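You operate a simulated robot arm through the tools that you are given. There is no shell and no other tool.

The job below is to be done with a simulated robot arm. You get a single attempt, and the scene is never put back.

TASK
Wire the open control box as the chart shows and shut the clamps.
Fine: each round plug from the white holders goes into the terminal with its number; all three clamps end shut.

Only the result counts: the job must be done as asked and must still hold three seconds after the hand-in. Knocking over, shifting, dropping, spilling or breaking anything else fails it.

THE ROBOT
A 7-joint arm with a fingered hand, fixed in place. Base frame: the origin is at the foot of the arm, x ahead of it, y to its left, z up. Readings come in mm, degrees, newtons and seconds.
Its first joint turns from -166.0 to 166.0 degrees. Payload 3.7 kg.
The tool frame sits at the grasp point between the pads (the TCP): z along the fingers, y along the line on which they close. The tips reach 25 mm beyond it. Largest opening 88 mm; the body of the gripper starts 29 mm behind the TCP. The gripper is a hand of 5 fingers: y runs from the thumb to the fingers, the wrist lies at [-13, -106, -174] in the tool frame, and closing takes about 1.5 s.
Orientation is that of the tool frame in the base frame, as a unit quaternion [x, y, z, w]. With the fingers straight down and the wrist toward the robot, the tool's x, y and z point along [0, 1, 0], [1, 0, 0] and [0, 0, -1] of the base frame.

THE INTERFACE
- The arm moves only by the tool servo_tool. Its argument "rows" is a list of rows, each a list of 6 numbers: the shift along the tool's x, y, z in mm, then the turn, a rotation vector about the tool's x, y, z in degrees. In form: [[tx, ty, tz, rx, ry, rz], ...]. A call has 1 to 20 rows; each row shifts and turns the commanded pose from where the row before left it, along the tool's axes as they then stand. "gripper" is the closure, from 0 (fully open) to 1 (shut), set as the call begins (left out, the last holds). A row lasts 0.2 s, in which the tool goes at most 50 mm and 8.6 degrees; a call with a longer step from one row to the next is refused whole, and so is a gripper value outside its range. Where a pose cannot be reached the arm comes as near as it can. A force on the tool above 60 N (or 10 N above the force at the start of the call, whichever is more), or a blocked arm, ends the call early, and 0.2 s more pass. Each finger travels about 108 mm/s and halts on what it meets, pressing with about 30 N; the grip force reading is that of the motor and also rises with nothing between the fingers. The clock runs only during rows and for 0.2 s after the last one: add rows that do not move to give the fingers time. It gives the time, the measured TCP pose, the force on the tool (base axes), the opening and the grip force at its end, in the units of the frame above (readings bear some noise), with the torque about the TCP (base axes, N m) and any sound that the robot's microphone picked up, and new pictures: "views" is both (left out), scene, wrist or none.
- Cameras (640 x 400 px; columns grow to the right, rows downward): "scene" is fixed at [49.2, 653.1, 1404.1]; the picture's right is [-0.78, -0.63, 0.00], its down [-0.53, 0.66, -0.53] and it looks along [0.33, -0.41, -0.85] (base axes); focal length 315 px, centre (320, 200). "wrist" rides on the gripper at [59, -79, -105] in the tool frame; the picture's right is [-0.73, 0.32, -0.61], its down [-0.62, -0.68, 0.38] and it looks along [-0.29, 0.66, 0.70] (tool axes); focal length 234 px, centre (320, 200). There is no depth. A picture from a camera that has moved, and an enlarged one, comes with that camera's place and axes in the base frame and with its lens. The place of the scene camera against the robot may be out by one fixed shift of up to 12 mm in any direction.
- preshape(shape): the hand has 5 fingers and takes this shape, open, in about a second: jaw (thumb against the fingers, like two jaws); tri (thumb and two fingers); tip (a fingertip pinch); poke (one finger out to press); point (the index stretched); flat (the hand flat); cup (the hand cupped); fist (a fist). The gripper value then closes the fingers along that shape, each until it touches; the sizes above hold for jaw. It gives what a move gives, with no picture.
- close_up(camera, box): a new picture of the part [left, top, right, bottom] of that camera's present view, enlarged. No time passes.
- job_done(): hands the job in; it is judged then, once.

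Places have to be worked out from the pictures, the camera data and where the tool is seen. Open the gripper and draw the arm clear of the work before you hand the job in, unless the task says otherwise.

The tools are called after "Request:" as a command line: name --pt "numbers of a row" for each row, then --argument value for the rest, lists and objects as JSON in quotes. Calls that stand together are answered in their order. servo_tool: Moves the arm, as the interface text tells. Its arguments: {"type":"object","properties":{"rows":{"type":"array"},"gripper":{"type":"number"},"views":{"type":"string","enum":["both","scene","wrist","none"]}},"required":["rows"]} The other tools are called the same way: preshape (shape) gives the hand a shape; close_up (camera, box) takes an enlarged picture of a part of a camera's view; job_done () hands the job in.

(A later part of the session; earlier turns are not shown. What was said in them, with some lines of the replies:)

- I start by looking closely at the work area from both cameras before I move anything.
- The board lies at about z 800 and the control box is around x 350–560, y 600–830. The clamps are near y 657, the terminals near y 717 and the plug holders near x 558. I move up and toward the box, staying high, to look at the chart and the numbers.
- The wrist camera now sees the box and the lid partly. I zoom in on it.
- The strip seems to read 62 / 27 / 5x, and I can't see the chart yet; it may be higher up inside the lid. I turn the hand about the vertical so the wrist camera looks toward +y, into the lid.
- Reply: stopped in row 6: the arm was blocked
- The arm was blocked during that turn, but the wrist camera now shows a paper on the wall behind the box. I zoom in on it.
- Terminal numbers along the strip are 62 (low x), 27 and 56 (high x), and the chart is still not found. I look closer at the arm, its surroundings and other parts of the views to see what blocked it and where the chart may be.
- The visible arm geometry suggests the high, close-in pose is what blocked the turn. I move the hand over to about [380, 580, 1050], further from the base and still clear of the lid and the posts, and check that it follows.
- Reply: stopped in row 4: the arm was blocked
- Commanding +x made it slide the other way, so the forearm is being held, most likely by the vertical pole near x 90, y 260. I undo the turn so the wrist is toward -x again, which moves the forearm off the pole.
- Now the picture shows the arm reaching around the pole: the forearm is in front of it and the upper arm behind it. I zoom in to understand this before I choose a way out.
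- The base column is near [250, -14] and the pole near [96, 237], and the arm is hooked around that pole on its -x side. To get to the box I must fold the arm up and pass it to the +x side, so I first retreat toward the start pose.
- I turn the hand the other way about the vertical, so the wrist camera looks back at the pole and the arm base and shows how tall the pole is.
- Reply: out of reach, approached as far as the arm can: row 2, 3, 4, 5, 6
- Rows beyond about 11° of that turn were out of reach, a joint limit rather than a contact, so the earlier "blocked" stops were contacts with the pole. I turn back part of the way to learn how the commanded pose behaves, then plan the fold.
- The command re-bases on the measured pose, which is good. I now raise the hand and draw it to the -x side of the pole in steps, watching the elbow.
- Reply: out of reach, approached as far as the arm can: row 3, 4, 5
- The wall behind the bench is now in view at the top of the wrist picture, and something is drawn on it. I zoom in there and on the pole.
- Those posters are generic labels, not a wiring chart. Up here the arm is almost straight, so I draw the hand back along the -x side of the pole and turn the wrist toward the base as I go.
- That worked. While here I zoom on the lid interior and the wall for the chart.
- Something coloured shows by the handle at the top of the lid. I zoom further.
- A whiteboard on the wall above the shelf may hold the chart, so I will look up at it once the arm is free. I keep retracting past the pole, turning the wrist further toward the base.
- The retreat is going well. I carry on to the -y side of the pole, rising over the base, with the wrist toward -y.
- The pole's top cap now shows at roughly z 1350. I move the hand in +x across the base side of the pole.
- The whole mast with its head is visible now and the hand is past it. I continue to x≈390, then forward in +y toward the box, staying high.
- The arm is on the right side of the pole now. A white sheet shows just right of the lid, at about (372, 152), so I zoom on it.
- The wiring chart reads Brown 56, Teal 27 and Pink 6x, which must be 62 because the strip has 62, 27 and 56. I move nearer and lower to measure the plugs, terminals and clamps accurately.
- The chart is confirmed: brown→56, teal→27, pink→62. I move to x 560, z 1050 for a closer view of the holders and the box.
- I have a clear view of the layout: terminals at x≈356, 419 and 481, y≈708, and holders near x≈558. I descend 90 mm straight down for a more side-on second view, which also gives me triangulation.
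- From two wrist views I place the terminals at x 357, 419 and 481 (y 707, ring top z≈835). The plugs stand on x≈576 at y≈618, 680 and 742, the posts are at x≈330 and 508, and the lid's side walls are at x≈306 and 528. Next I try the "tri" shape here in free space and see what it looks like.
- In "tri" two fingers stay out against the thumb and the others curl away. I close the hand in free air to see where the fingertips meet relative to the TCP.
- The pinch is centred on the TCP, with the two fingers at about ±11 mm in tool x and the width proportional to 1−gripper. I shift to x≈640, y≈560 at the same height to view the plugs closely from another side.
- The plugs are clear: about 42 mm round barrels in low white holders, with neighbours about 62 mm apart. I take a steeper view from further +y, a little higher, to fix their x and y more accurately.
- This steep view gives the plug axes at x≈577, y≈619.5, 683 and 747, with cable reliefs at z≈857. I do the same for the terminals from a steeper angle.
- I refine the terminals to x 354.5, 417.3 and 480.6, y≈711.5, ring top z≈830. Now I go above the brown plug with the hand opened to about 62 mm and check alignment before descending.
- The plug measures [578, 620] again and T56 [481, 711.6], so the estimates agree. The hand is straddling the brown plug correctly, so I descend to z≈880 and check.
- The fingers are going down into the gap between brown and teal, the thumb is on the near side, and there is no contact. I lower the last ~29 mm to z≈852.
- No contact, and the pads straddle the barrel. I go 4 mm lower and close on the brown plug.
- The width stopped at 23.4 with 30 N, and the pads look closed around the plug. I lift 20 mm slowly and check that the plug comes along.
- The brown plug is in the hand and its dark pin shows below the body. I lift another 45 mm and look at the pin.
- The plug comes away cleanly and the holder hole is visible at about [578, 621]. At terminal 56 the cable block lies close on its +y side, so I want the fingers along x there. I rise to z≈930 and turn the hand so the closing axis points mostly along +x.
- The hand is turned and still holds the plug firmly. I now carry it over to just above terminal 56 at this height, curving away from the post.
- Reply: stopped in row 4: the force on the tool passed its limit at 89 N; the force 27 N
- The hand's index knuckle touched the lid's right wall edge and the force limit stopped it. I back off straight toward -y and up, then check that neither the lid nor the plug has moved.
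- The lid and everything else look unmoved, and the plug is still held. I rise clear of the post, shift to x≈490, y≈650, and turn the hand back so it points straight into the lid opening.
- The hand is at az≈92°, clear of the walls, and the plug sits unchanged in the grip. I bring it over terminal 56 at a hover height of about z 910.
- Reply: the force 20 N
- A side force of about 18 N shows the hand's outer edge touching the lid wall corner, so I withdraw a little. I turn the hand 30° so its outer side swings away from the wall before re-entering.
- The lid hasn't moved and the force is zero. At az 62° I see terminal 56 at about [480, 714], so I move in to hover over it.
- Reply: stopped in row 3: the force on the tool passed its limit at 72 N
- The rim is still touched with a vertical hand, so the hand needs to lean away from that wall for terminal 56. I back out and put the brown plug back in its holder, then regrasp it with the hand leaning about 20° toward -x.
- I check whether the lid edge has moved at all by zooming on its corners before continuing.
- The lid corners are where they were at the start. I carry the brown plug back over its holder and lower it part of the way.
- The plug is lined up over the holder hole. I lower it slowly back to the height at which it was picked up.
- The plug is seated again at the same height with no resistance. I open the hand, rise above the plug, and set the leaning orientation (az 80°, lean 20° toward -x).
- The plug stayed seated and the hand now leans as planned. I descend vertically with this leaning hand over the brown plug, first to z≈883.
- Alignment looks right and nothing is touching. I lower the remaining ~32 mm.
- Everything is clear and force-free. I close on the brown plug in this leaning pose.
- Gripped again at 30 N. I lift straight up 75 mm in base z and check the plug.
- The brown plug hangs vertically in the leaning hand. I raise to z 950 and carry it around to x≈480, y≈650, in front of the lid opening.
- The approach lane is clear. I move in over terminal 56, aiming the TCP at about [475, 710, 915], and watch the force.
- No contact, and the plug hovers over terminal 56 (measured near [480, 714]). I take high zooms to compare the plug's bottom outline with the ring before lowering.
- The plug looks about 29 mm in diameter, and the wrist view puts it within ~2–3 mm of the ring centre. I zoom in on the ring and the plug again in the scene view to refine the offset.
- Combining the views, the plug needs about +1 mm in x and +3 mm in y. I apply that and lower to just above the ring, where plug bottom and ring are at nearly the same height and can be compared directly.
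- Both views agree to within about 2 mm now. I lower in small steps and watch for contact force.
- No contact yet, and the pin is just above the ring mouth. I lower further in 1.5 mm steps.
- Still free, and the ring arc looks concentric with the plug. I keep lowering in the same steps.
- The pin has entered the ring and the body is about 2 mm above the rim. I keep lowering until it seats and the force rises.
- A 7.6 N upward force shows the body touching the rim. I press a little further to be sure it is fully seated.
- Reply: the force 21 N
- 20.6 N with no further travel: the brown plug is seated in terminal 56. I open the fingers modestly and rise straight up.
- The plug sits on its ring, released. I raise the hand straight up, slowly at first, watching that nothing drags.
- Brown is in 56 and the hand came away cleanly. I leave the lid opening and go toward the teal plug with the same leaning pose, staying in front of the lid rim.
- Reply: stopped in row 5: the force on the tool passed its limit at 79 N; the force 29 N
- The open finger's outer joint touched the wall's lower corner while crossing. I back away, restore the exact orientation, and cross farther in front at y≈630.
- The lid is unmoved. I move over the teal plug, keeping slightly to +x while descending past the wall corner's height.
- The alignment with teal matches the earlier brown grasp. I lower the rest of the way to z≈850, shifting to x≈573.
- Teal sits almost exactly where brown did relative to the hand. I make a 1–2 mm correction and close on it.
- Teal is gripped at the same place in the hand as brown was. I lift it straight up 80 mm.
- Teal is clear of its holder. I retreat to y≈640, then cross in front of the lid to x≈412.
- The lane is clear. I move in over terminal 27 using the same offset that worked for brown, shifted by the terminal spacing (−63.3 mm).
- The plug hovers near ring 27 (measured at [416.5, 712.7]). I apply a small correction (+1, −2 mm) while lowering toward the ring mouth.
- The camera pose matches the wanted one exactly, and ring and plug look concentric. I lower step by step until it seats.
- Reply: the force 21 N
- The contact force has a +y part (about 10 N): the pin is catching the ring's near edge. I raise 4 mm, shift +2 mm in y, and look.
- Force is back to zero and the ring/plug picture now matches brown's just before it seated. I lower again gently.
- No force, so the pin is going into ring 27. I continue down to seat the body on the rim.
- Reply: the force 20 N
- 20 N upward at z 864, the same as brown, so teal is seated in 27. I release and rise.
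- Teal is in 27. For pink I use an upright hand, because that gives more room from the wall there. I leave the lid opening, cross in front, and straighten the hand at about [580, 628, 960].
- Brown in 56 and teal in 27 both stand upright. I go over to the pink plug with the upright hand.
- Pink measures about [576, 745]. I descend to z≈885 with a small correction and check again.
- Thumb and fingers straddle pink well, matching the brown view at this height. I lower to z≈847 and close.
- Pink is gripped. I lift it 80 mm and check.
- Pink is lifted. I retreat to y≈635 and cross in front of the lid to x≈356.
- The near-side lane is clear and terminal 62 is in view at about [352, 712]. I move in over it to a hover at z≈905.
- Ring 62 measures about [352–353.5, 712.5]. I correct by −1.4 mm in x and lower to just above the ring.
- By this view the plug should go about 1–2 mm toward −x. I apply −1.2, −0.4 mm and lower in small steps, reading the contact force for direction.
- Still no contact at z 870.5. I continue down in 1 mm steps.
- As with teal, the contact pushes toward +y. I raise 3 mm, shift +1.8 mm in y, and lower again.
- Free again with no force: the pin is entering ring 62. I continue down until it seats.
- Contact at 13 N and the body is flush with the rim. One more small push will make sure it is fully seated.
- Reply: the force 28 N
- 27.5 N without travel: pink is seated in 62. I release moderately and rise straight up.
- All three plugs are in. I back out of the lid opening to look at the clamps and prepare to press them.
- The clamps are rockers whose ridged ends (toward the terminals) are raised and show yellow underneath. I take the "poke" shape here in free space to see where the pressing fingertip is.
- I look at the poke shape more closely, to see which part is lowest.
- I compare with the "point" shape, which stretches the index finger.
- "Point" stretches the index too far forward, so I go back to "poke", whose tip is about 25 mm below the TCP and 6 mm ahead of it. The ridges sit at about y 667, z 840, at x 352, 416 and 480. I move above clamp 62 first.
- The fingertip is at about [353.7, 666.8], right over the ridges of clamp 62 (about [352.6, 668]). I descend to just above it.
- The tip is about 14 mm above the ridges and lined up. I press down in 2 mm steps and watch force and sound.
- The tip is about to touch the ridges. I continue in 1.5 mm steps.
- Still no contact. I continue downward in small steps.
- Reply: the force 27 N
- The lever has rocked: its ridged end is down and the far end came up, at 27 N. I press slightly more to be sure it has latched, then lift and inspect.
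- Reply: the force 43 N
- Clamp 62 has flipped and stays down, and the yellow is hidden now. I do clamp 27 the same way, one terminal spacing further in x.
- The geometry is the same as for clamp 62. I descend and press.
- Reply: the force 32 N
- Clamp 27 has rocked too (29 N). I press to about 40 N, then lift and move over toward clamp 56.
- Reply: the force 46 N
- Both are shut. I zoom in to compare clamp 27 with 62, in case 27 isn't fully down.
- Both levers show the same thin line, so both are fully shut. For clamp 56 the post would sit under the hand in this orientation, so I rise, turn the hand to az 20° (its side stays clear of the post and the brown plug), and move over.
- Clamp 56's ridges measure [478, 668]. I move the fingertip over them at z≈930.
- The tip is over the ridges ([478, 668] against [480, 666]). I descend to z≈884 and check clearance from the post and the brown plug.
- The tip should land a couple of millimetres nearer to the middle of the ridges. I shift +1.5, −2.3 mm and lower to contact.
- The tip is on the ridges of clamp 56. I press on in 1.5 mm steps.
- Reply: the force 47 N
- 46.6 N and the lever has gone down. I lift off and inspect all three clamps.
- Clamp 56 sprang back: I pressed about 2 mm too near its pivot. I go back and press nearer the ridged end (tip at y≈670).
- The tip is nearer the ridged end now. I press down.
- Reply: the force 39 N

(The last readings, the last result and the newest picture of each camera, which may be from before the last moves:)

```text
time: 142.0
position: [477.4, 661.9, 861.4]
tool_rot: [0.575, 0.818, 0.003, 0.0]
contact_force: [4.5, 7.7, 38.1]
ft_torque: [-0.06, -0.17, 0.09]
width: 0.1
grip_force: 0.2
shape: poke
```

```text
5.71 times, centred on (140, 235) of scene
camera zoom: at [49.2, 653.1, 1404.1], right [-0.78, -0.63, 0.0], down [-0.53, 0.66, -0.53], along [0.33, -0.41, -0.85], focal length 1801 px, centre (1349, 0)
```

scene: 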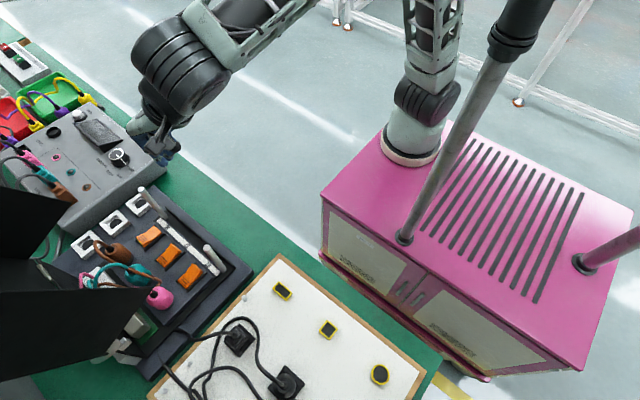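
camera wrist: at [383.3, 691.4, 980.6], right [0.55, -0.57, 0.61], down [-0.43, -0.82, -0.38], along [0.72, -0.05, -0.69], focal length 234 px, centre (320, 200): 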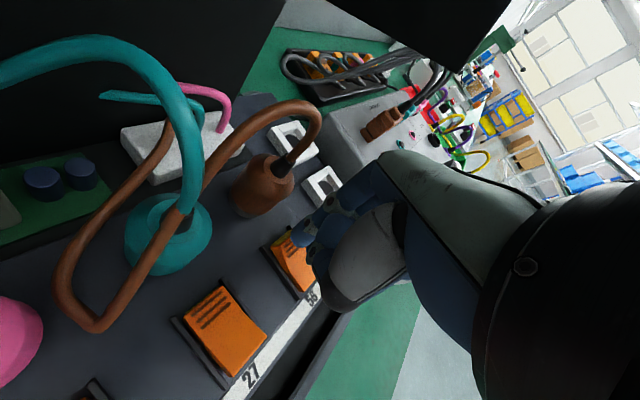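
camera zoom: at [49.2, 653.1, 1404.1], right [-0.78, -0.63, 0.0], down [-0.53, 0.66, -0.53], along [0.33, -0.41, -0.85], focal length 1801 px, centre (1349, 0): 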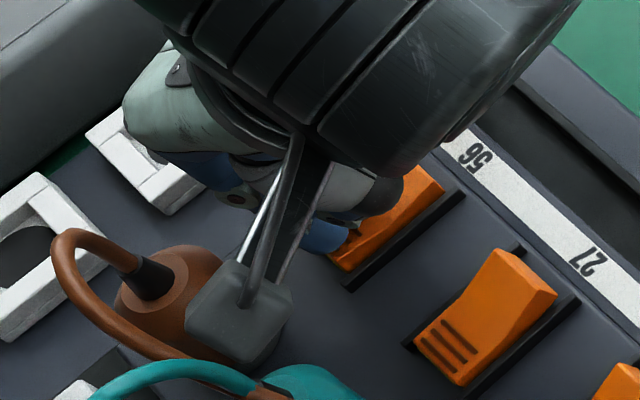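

38 N but not rocking. At this angle the middle knuckle bears on the other half of the rocker and blocks it. I lift off, return the hand to az 90° and lean it 30° toward −x so only the index touches and the post stays clear.

Request:
servo_tool --pt "0 0 -5 0 0 0" --pt "0 0 -15 0 0 0" --pt "0 0 -25 0 0 0" --pt "0 0 -30 0 0 0" --pt "0 0 -30 0 0 0" --pt "-30 -15 -15 0 0 0" --pt "-30 -15 -10 0 0 0" --pt "0 0 0 0 0 -8" --pt "0 0 0 0 0 -8" --pt "0 0 0 0 0 -8" --pt "0 0 0 0 0 -8" --pt "0 0 0 0 0 -8" --pt "0 0 0 0 0 -8" --pt "0 0 0 0 0 -8" --pt "0 0 0 0 0 -8" --pt "0 0 0 0 0 -6.3" --pt "0 0 0 0 0 0" --views "none"

Request:
servo_tool --pt "0 0 0 0 -7.5 0" --pt "0 0 0 0 -7.5 0" --pt "0 0 0 0 -7.5 0" --pt "0 0 0 0 -7.5 0" --pt "0 0 0 0 0 0" --views "both"

Request:
close_up --camera "scene" --box '[100, 130, 240, 290]'

Request:
close_up --camera "wrist" --box '[160, 120, 400, 320]'

```text
time: 145.6
position: [469.4, 595.9, 987.9]
tool_rot: [-0.001, 1.0, 0.0, 0.001]
contact_force: [-0.8, -0.7, 0.4]
ft_torque: [-0.04, -0.04, -0.03]
width: 0.1
grip_force: 0.1
shape: poke
```

```text
time: 146.8
position: [469.5, 594.8, 987.6]
tool_rot: [-0.001, 0.966, 0.0, 0.26]
contact_force: [0.4, -0.2, 0.5]
ft_torque: [-0.04, -0.02, -0.02]
width: 0.0
grip_force: 0.1
shape: poke
camera wrist: at [366.0, 517.3, 1049.7], right [0.32, 0.32, 0.89], down [0.73, -0.68, -0.02], along [0.6, 0.66, -0.46], focal length 234 px, centre (320, 200)
```

scene: 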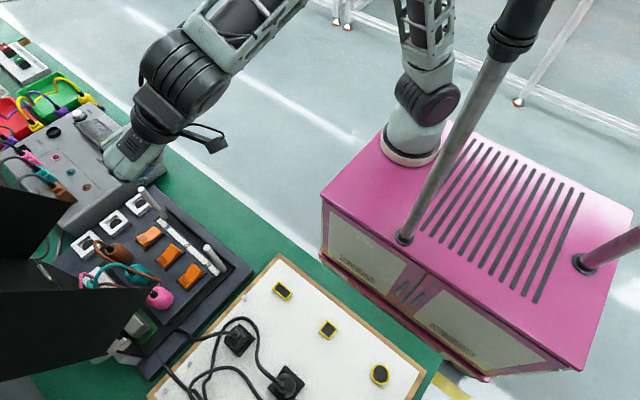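
wrist: 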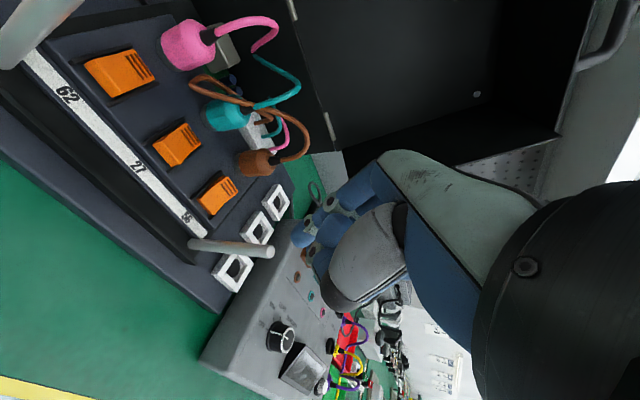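

```text
2.50 times, centred on (170, 210) of scene
camera zoom: at [49.2, 653.1, 1404.1], right [-0.78, -0.63, 0.0], down [-0.53, 0.66, -0.53], along [0.33, -0.41, -0.85], focal length 788 px, centre (695, 175)
```

zoom: 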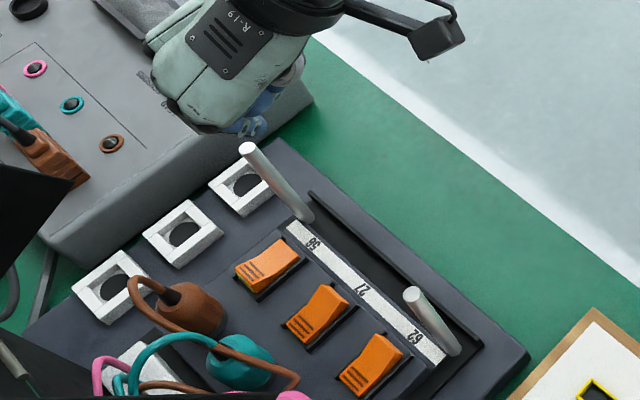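

```text
2.00 times, centred on (280, 220) of wrist
camera zoom: at [366.0, 517.3, 1049.7], right [0.32, 0.32, 0.89], down [0.73, -0.68, -0.02], along [0.6, 0.66, -0.46], focal length 468 px, centre (400, 160)
```

zoom: 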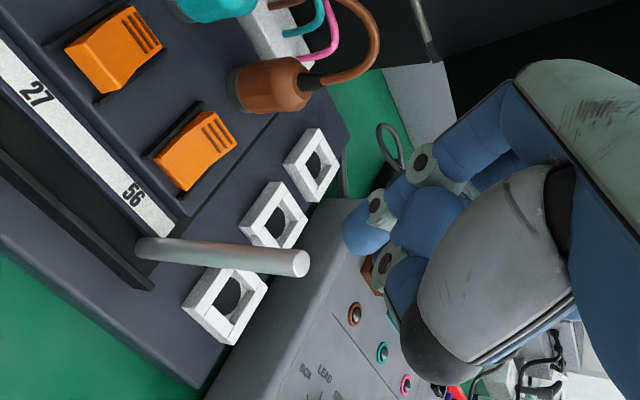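

The lean is set. I move over clamp 56 in this pose.

Request:
servo_tool --pt "8.6 22.7 17.2 0 0 0" --pt "8.6 22.7 17.2 0 0 0" --pt "8.6 22.7 17.2 0 0 0" --pt "0 0 0 0 0 0" --views "both"

Request:
close_up --camera "wrist" --box '[180, 140, 380, 310]'

Request:
close_up --camera "scene" --box '[90, 170, 200, 270]'

```text
time: 147.8
position: [473.5, 662.8, 929.8]
tool_rot: [0.001, 0.966, -0.001, 0.259]
contact_force: [0.3, 0.2, -0.1]
ft_torque: [0.0, -0.02, 0.02]
width: 0.1
grip_force: 0.0
shape: poke
camera wrist: at [370.1, 585.5, 992.4], right [0.32, 0.32, 0.89], down [0.73, -0.68, -0.02], along [0.6, 0.66, -0.46], focal length 234 px, centre (320, 200)
```

scene: 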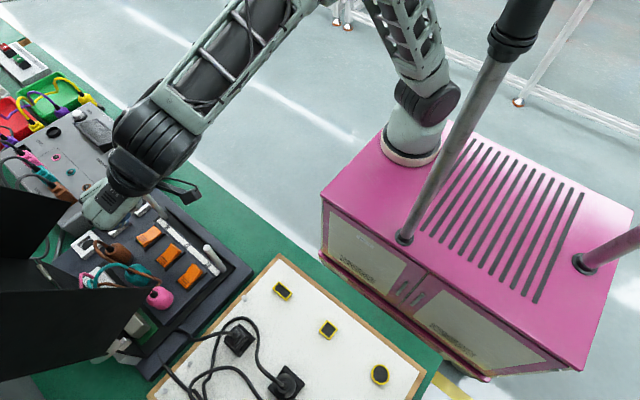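
wrist: 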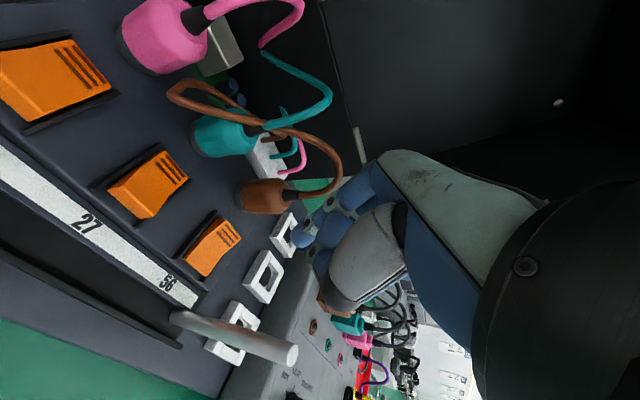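

```text
2.35 times, centred on (280, 225) of wrist
camera zoom: at [370.1, 585.5, 992.4], right [0.32, 0.32, 0.89], down [0.73, -0.68, -0.02], along [0.6, 0.66, -0.46], focal length 551 px, centre (414, 141)
```

zoom: 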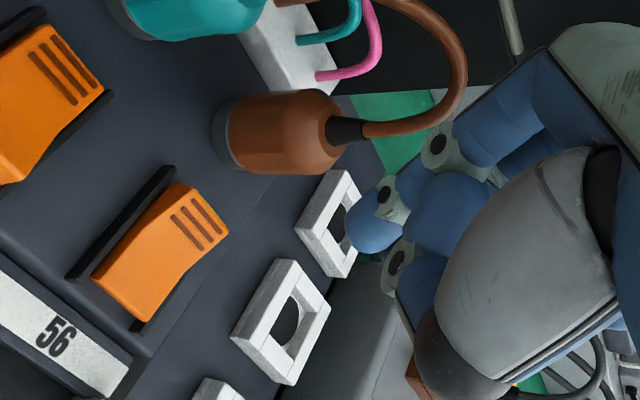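

```text
4.00 times, centred on (145, 220) of scene
camera zoom: at [49.2, 653.1, 1404.1], right [-0.78, -0.63, 0.0], down [-0.53, 0.66, -0.53], along [0.33, -0.41, -0.85], focal length 1260 px, centre (1020, 120)
```

zoom: 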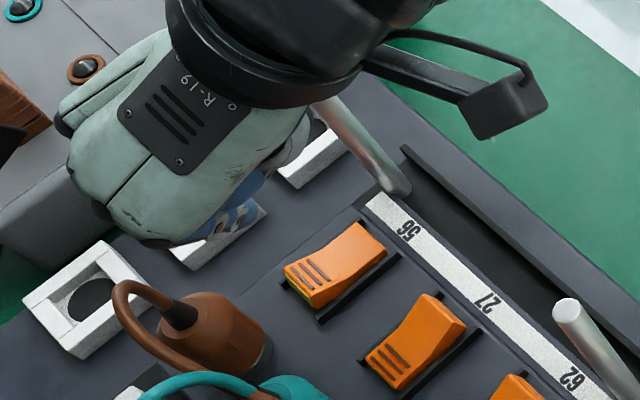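

The tip is over the ridges. I descend vertically to z≈885 and check.

Request:
servo_tool --pt "7.5 0.2 13 0 0 0" --pt "7.5 0.2 13 0 0 0" --pt "7.5 0.2 13 0 0 0" --pt "0 0 0 0 0 0" --views "wrist"

Request:
close_up --camera "wrist" --box '[210, 160, 370, 300]'

Request:
close_up --camera "scene" --box '[90, 180, 190, 270]'

```text
time: 148.8
position: [473.1, 664.0, 885.1]
tool_rot: [0.0, 0.966, 0.0, 0.26]
contact_force: [-0.3, 0.2, 0.5]
ft_torque: [-0.01, 0.0, 0.02]
width: 0.0
grip_force: 0.0
shape: poke
camera wrist: at [370.0, 586.5, 947.2], right [0.32, 0.32, 0.89], down [0.73, -0.68, -0.02], along [0.6, 0.66, -0.46], focal length 234 px, centre (320, 200)
```

wrist: 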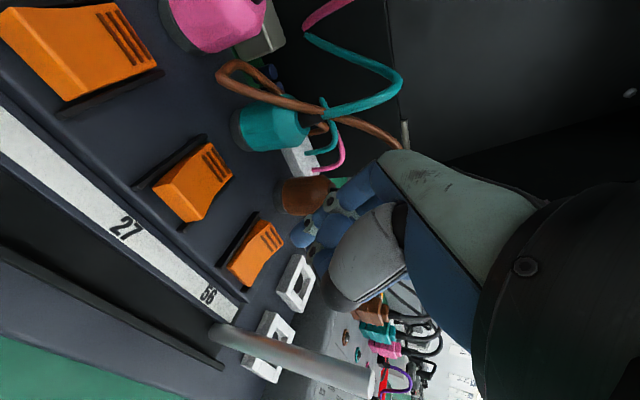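

```text
2.86 times, centred on (290, 230) of wrist
camera zoom: at [370.0, 586.5, 947.2], right [0.32, 0.32, 0.89], down [0.73, -0.68, -0.02], along [0.6, 0.66, -0.46], focal length 669 px, centre (406, 114)
```

zoom: 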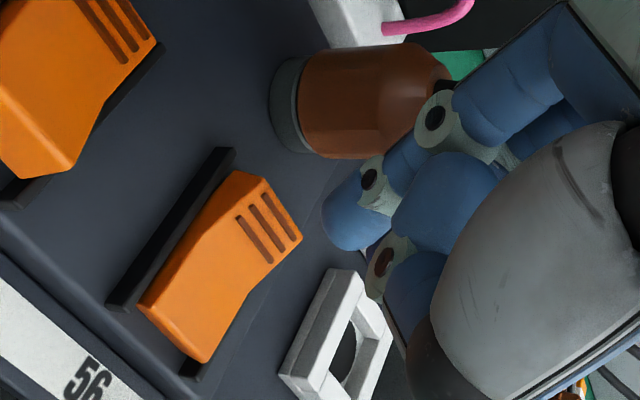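

```text
4.44 times, centred on (140, 225) of scene
camera zoom: at [49.2, 653.1, 1404.1], right [-0.78, -0.63, 0.0], down [-0.53, 0.66, -0.53], along [0.33, -0.41, -0.85], focal length 1401 px, centre (1120, 89)
```

zoom: 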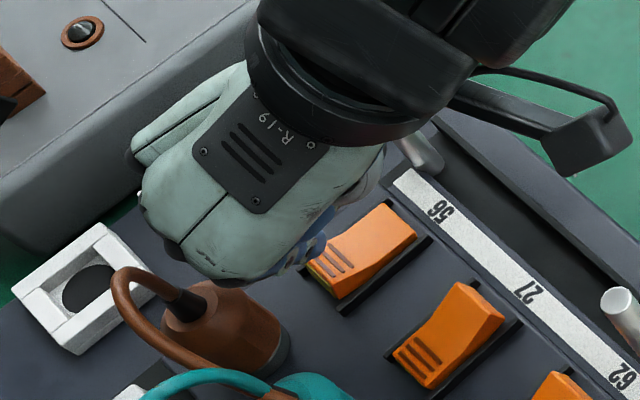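

The projected landing point is about 3 mm off toward −x. I shift +3, −1.5 mm and lower toward contact.

Request:
servo_tool --pt "-2.6 -1.5 1.5 0 0 0" --pt "3.5 0 6.1 0 0 0" --pt "3.5 0 6.1 0 0 0" --pt "2 0 3.5 0 0 0" --pt "0 0 0 0 0 0" --views "none"

Request:
close_up --camera "wrist" --box '[210, 160, 370, 300]'

Request:
close_up --camera "scene" --box '[110, 200, 180, 260]'

```text
time: 150.0
position: [476.3, 663.6, 866.5]
tool_rot: [0.0, 0.966, 0.0, 0.259]
contact_force: [-0.7, -0.7, 0.3]
ft_torque: [0.0, 0.0, 0.01]
width: 0.1
grip_force: 0.0
shape: poke
```

```text
2.86 times, centred on (290, 230) of wrist
camera zoom: at [372.8, 585.2, 929.0], right [0.32, 0.32, 0.89], down [0.73, -0.68, -0.02], along [0.6, 0.66, -0.46], focal length 669 px, centre (406, 114)
```

zoom: 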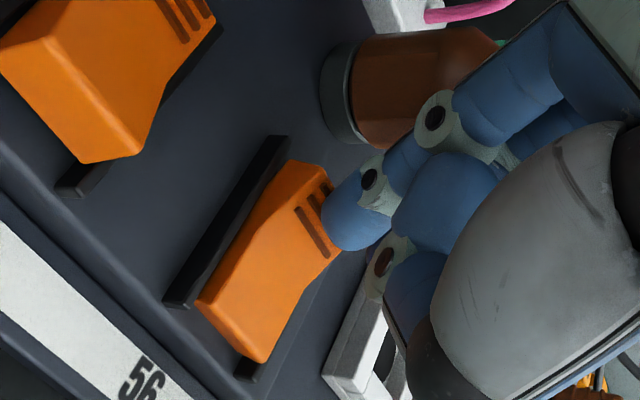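

```text
6.67 times, centred on (145, 230) of scene
camera zoom: at [49.2, 653.1, 1404.1], right [-0.78, -0.63, 0.0], down [-0.53, 0.66, -0.53], along [0.33, -0.41, -0.85], focal length 2101 px, centre (1487, 0)
```

zoom: 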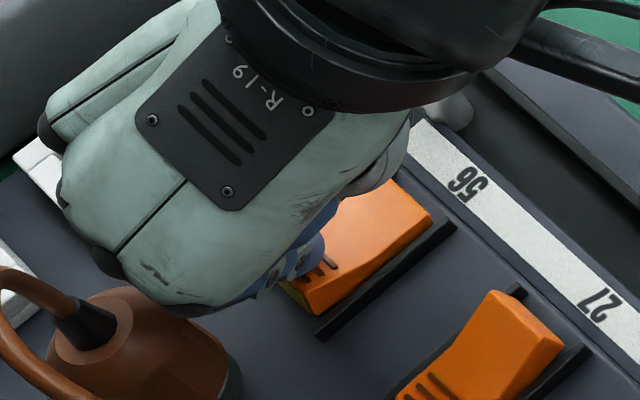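

The tip is right at the ridges. I press down in small steps.

Request:
servo_tool --pt "1 0 1.73 0 0 0" --pt "1 0 1.73 0 0 0" --pt "0.75 0 1.3 0 0 0" --pt "0 0 0 0 0 0" --views "none"

Request:
servo_tool --pt "0.75 0 1.3 0 0 0" --pt "0.75 0 1.3 0 0 0" --pt "0 0 0 0 0 0" --views "none"

Request:
close_up --camera "wrist" --box '[210, 160, 370, 300]'

Request:
close_up --camera "scene" --box '[110, 200, 180, 260]'

```text
time: 151.0
position: [476.8, 663.6, 859.9]
tool_rot: [-0.001, 0.966, 0.0, 0.259]
contact_force: [-0.5, 0.2, -0.6]
ft_torque: [0.01, -0.01, 0.0]
width: 0.1
grip_force: 0.0
shape: poke
```

```text
time: 151.8
position: [476.1, 663.9, 860.3]
tool_rot: [-0.001, 0.966, 0.002, 0.259]
contact_force: [0.2, 1.9, 18.4]
ft_torque: [0.05, -0.06, -0.02]
width: 0.0
grip_force: 0.0
shape: poke
```

```text
2.86 times, centred on (290, 230) of wrist
camera zoom: at [372.6, 585.2, 922.2], right [0.32, 0.32, 0.89], down [0.73, -0.68, -0.02], along [0.6, 0.66, -0.45], focal length 669 px, centre (406, 114)
```

zoom: 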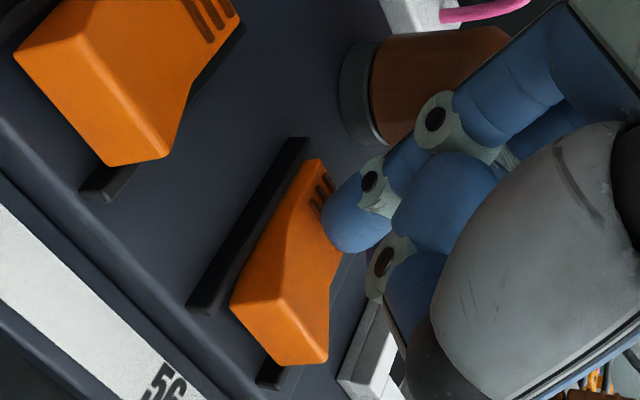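

```text
6.67 times, centred on (145, 230) of scene
camera zoom: at [49.2, 653.1, 1404.1], right [-0.78, -0.63, 0.0], down [-0.53, 0.66, -0.53], along [0.33, -0.41, -0.85], focal length 2101 px, centre (1487, 0)
```

zoom: 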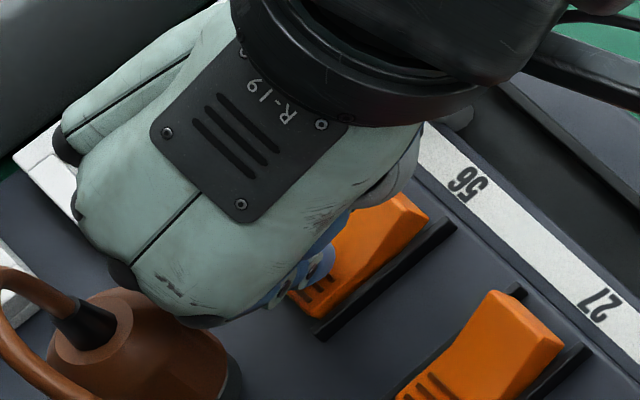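

The lever has rocked over (its far end has risen, like 27). I press to about 40 N to make sure it is fully down.

Request:
servo_tool --pt "0.75 0 1.3 0 0 0" --pt "0.6 0 1.04 0 0 0" --pt "0 0 0 0 0 0" --views "none"

Request:
servo_tool --pt "-2.5 0 -4.33 0 0 0" --pt "-7.5 0 -13 0 0 0" --pt "-10 0 -17.3 0 0 0" --pt "-12.5 0 -21.6 0 0 0" --pt "-12.5 0 -21.6 0 0 0" --pt "-5 -30 -8.7 0 0 0" --pt "-5 -35 -8.7 0 0 0" --pt "0 -35 0 0 0 0" --pt "0 0 0 0 0 0" --views "both"

Request:
close_up --camera "scene" --box '[110, 210, 220, 300]'

Request:
close_up --camera "scene" --box '[135, 225, 165, 250]'

```text
time: 152.6
position: [476.4, 664.3, 858.3]
tool_rot: [0.0, 0.966, 0.004, 0.26]
contact_force: [-0.3, 14.5, 43.4]
ft_torque: [0.38, -0.1, 0.02]
width: 0.0
grip_force: 0.1
shape: poke
```

```text
time: 154.6
position: [476.7, 562.5, 967.0]
tool_rot: [-0.001, 0.966, 0.0, 0.26]
contact_force: [0.7, 0.5, 0.0]
ft_torque: [0.0, 0.02, -0.01]
width: 0.0
grip_force: 0.1
shape: poke
camera wrist: at [372.9, 484.1, 1028.2], right [0.32, 0.32, 0.89], down [0.73, -0.68, -0.02], along [0.6, 0.66, -0.46], focal length 234 px, centre (320, 200)
```

scene: 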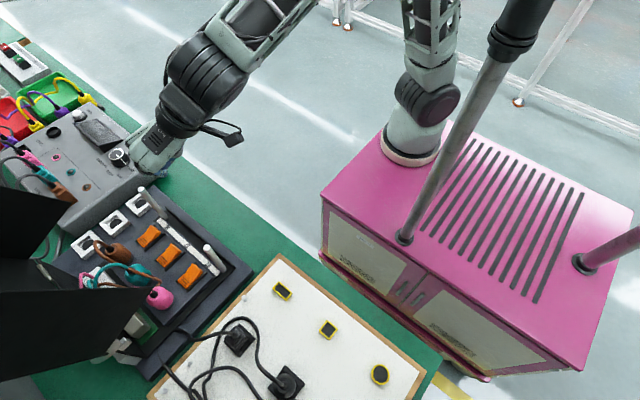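
wrist: 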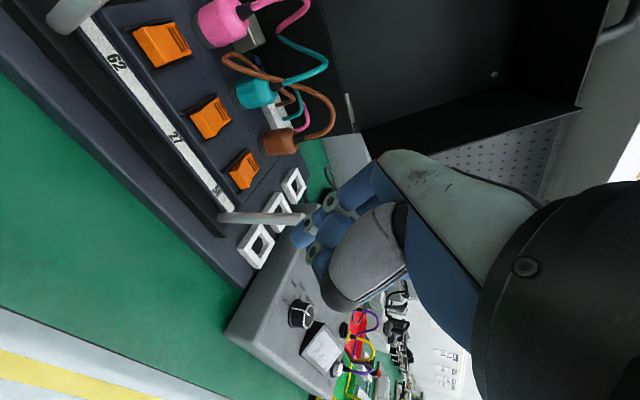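

```text
4.44 times, centred on (165, 255) of scene
camera zoom: at [49.2, 653.1, 1404.1], right [-0.78, -0.63, 0.0], down [-0.53, 0.66, -0.53], along [0.33, -0.41, -0.85], focal length 1401 px, centre (1009, -44)
```

zoom: 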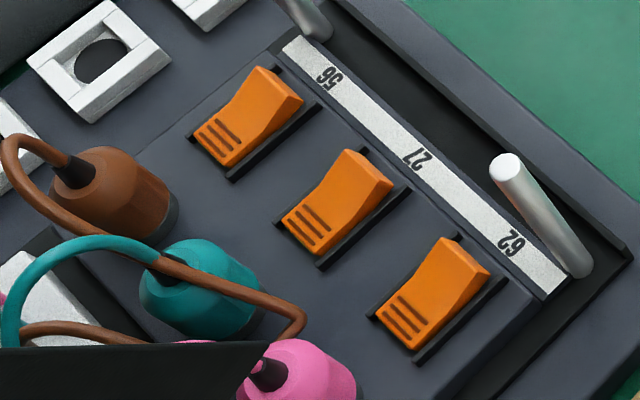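

```text
16.00 times, centred on (150, 238) of scene
camera zoom: at [49.2, 653.1, 1404.1], right [-0.78, -0.63, 0.0], down [-0.53, 0.66, -0.53], along [0.33, -0.41, -0.85], focal length 5042 px, centre (3040, -400)
```

zoom: 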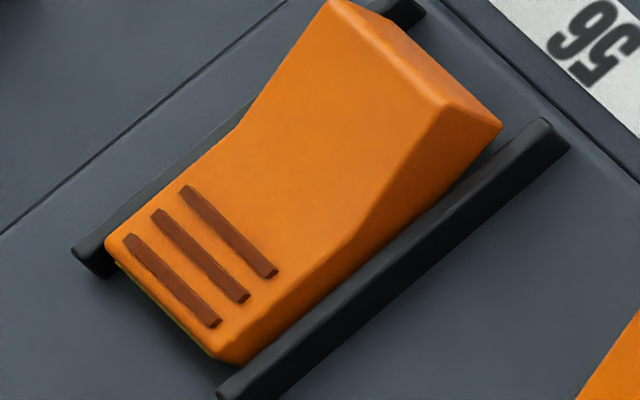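

All three clamps are shut. I straighten the hand, rise and take a careful look at the three plugs and their rings.

Request:
servo_tool --pt "0 0 -20 0 0 0" --pt "0 0 0 0 7.5 0" --pt "0 0 0 0 7.5 0" --pt "0 0 0 0 7.5 0" --pt "0 0 0 0 7.5 0" --pt "-20 10 -10 0 0 0" --pt "-20 10 -10 0 0 0" --pt "0 0 0 0 0 0" --views "both"

Request:
close_up --camera "wrist" --box '[120, 40, 320, 200]'

Request:
close_up --camera "wrist" --box '[180, 60, 280, 140]'

Request:
close_up --camera "scene" --box '[70, 220, 180, 310]'

```text
time: 156.4
position: [506.9, 582.5, 1002.9]
tool_rot: [-0.001, 1.0, 0.001, 0.0]
contact_force: [-0.1, 0.4, -0.3]
ft_torque: [-0.04, 0.0, -0.04]
width: 0.0
grip_force: 0.0
shape: poke
camera wrist: at [448.0, 504.6, 1108.8], right [0.72, 0.32, 0.61], down [0.62, -0.68, -0.38], along [0.29, 0.66, -0.7], focal length 234 px, centre (320, 200)
```

scene: 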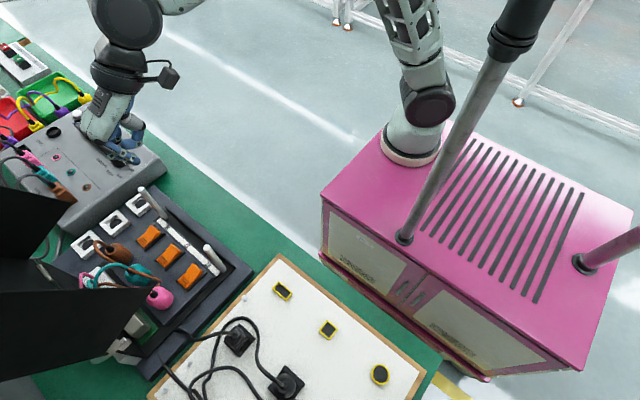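
wrist: 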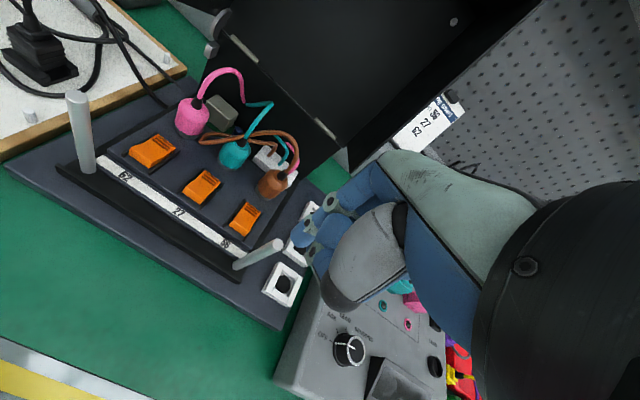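

```text
2.50 times, centred on (220, 120) of wrist
camera zoom: at [448.0, 504.6, 1108.8], right [0.72, 0.32, 0.61], down [0.62, -0.68, -0.38], along [0.29, 0.66, -0.7], focal length 585 px, centre (570, 400)
```

zoom: 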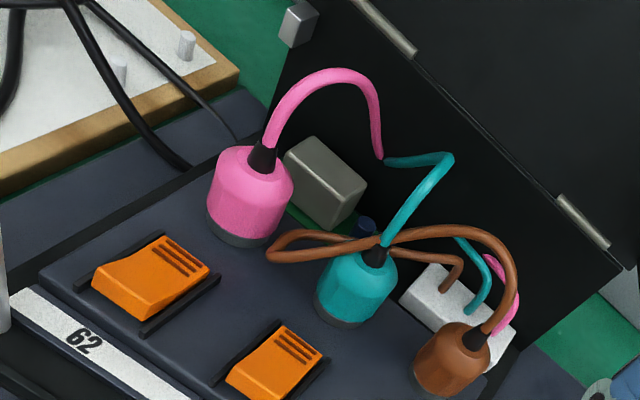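

```text
5.00 times, centred on (230, 100) of wrist
camera zoom: at [448.0, 504.6, 1108.8], right [0.72, 0.32, 0.61], down [0.62, -0.68, -0.38], along [0.29, 0.66, -0.7], focal length 1171 px, centre (770, 700)
```

zoom: 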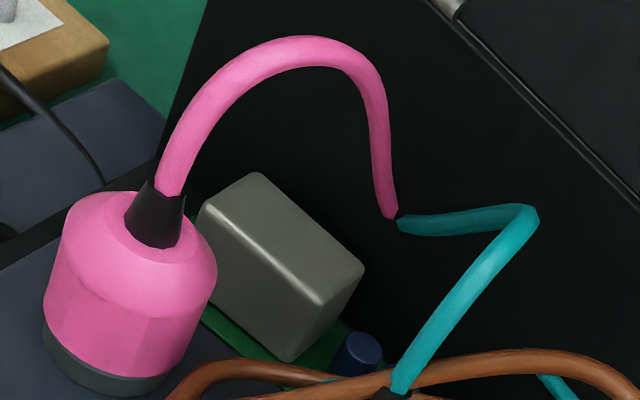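

```text
4.44 times, centred on (125, 265) of scene
camera zoom: at [49.2, 653.1, 1404.1], right [-0.78, -0.63, 0.0], down [-0.53, 0.66, -0.53], along [0.33, -0.41, -0.85], focal length 1401 px, centre (1187, -89)
```

zoom: 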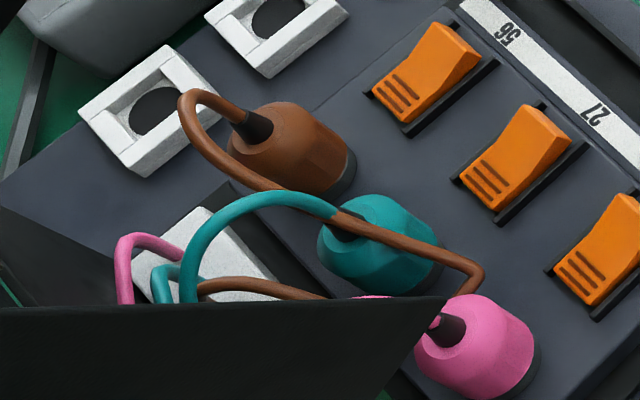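

Pink sits flush on its ring. I zoom in on teal and brown as well.

Request:
close_up --camera "wrist" --box '[205, 120, 305, 210]'

Request:
close_up --camera "scene" --box '[100, 230, 150, 275]'

Request:
close_up --camera "scene" --box '[135, 260, 185, 300]'

Request:
close_up --camera "scene" --box '[0, 60, 320, 400]'

```text
4.44 times, centred on (255, 165) of wrist
camera zoom: at [448.0, 504.6, 1108.8], right [0.72, 0.32, 0.61], down [0.62, -0.68, -0.38], along [0.29, 0.66, -0.7], focal length 1041 px, centre (609, 356)
```

zoom: 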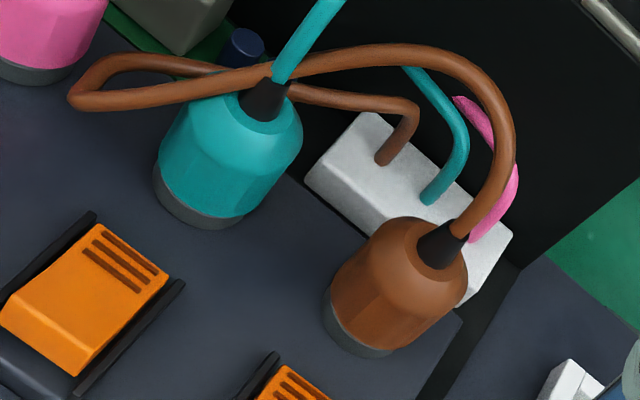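

```text
8.89 times, centred on (125, 252) of scene
camera zoom: at [49.2, 653.1, 1404.1], right [-0.78, -0.63, 0.0], down [-0.53, 0.66, -0.53], along [0.33, -0.41, -0.85], focal length 2801 px, centre (2053, -267)
```

zoom: 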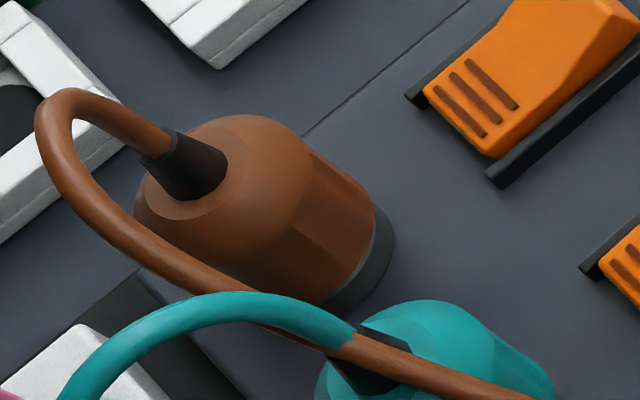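

```text
10.00 times, centred on (160, 280) of scene
camera zoom: at [49.2, 653.1, 1404.1], right [-0.78, -0.63, 0.0], down [-0.53, 0.66, -0.53], along [0.33, -0.41, -0.85], focal length 3151 px, centre (1920, -600)
```

zoom: 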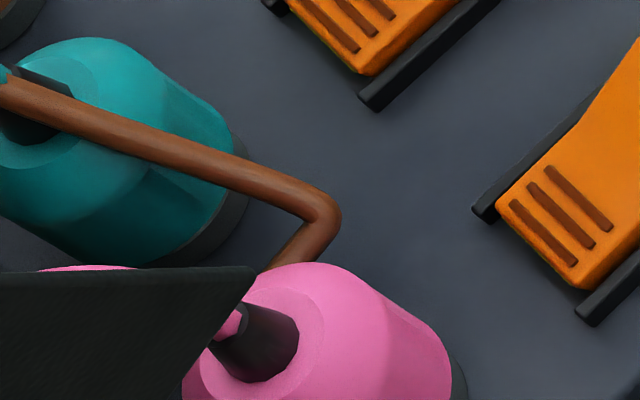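

```text
1.18 times, centred on (160, 230) of scene
camera zoom: at [49.2, 653.1, 1404.1], right [-0.78, -0.63, 0.0], down [-0.53, 0.66, -0.53], along [0.33, -0.41, -0.85], focal length 371 px, centre (508, 165)
```

zoom: 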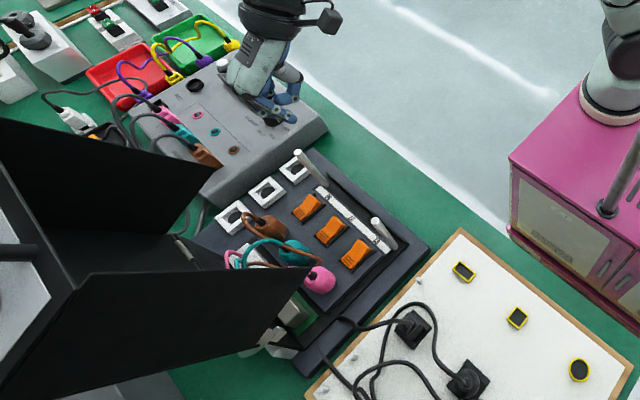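

All three plugs are upright and flush in the right terminals and the clamps are shut. I open the hand and draw the arm clear of the work.

Request:
preshape --shape "jaw"

Request:
servo_tool --pt "8 -30 -25 0 0 0" --pt "8 -30 -25 0 0 0" --pt "8 -30 -25 0 0 0" --pt "8 -30 -25 0 0 0" --pt "8 -30 -25 0 0 0" --pt "0 0 0 0 0 0" --pt "0 0 0 0 0 0" --gripper 0.0 --views "both"

Request:
close_up --camera "scene" --box '[60, 200, 230, 320]'

```text
time: 157.3
position: [506.9, 582.3, 1002.7]
tool_rot: [0.0, 1.0, 0.0, 0.001]
contact_force: [0.3, 0.7, -0.4]
ft_torque: [-0.02, 0.0, 0.0]
width: 87.9
grip_force: 0.0
shape: jaw
```

```text
time: 158.9
position: [465.0, 433.7, 1127.5]
tool_rot: [-0.001, 1.0, -0.001, 0.001]
contact_force: [0.3, 0.0, -0.1]
ft_torque: [0.02, -0.01, -0.01]
width: 88.1
grip_force: 0.1
shape: jaw
camera wrist: at [406.9, 355.3, 1233.0], right [0.72, 0.32, 0.61], down [0.62, -0.68, -0.38], along [0.29, 0.66, -0.7], focal length 234 px, centre (320, 200)
```

scene: 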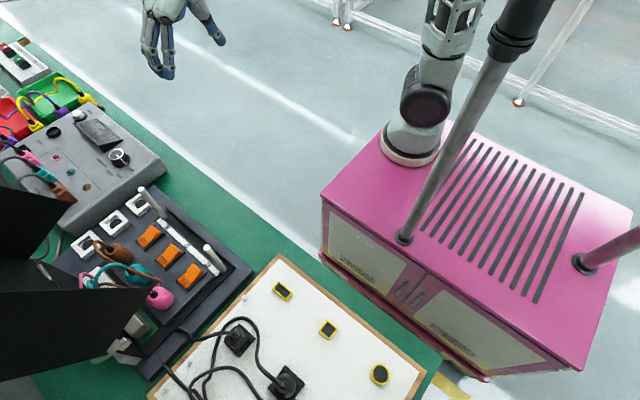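
wrist: 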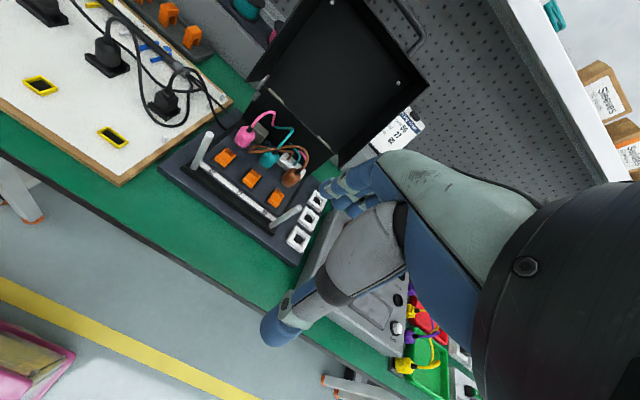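

```text
3.33 times, centred on (145, 260) of scene
camera zoom: at [49.2, 653.1, 1404.1], right [-0.78, -0.63, 0.0], down [-0.53, 0.66, -0.53], along [0.33, -0.41, -0.85], focal length 1050 px, centre (903, 0)
```

zoom: 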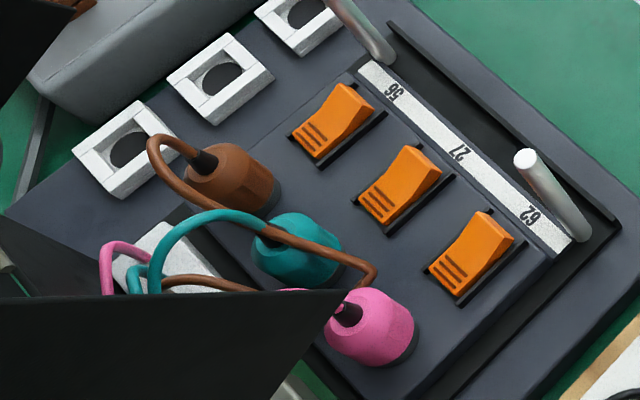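

The final view shows brown in 56, teal in 27 and pink in 62, all three clamps shut, and the hand open and clear. I hand the job in.

Request:
job_done

```text
The job is handed in.
```

The control box is wired as the chart shows. Brown is in terminal 56, teal in 27 and pink in 62, each pressed down until it sat flush on its ring. All three clamps are shut, with the ridged ends down, and they stayed down after I lifted off. The hand is open and the arm is drawn clear.

- **Lid contacts:** The hand bumped the lid's side wall four times while I worked around it, three of them hard enough to hit the force limit (up to 89 N). I compared pictures after the bumps and the lid had not moved that I could see.
- **Brown plug:** I put it back in its holder once and picked it up again with the hand leaning, because the upright hand touched the lid wall at terminal 56.
- **Clamp 56:** It sprang back after the first two presses and latched on the third.

The job is handed in, but the tool gave no verdict, so whether it holds for the three seconds is not confirmed.
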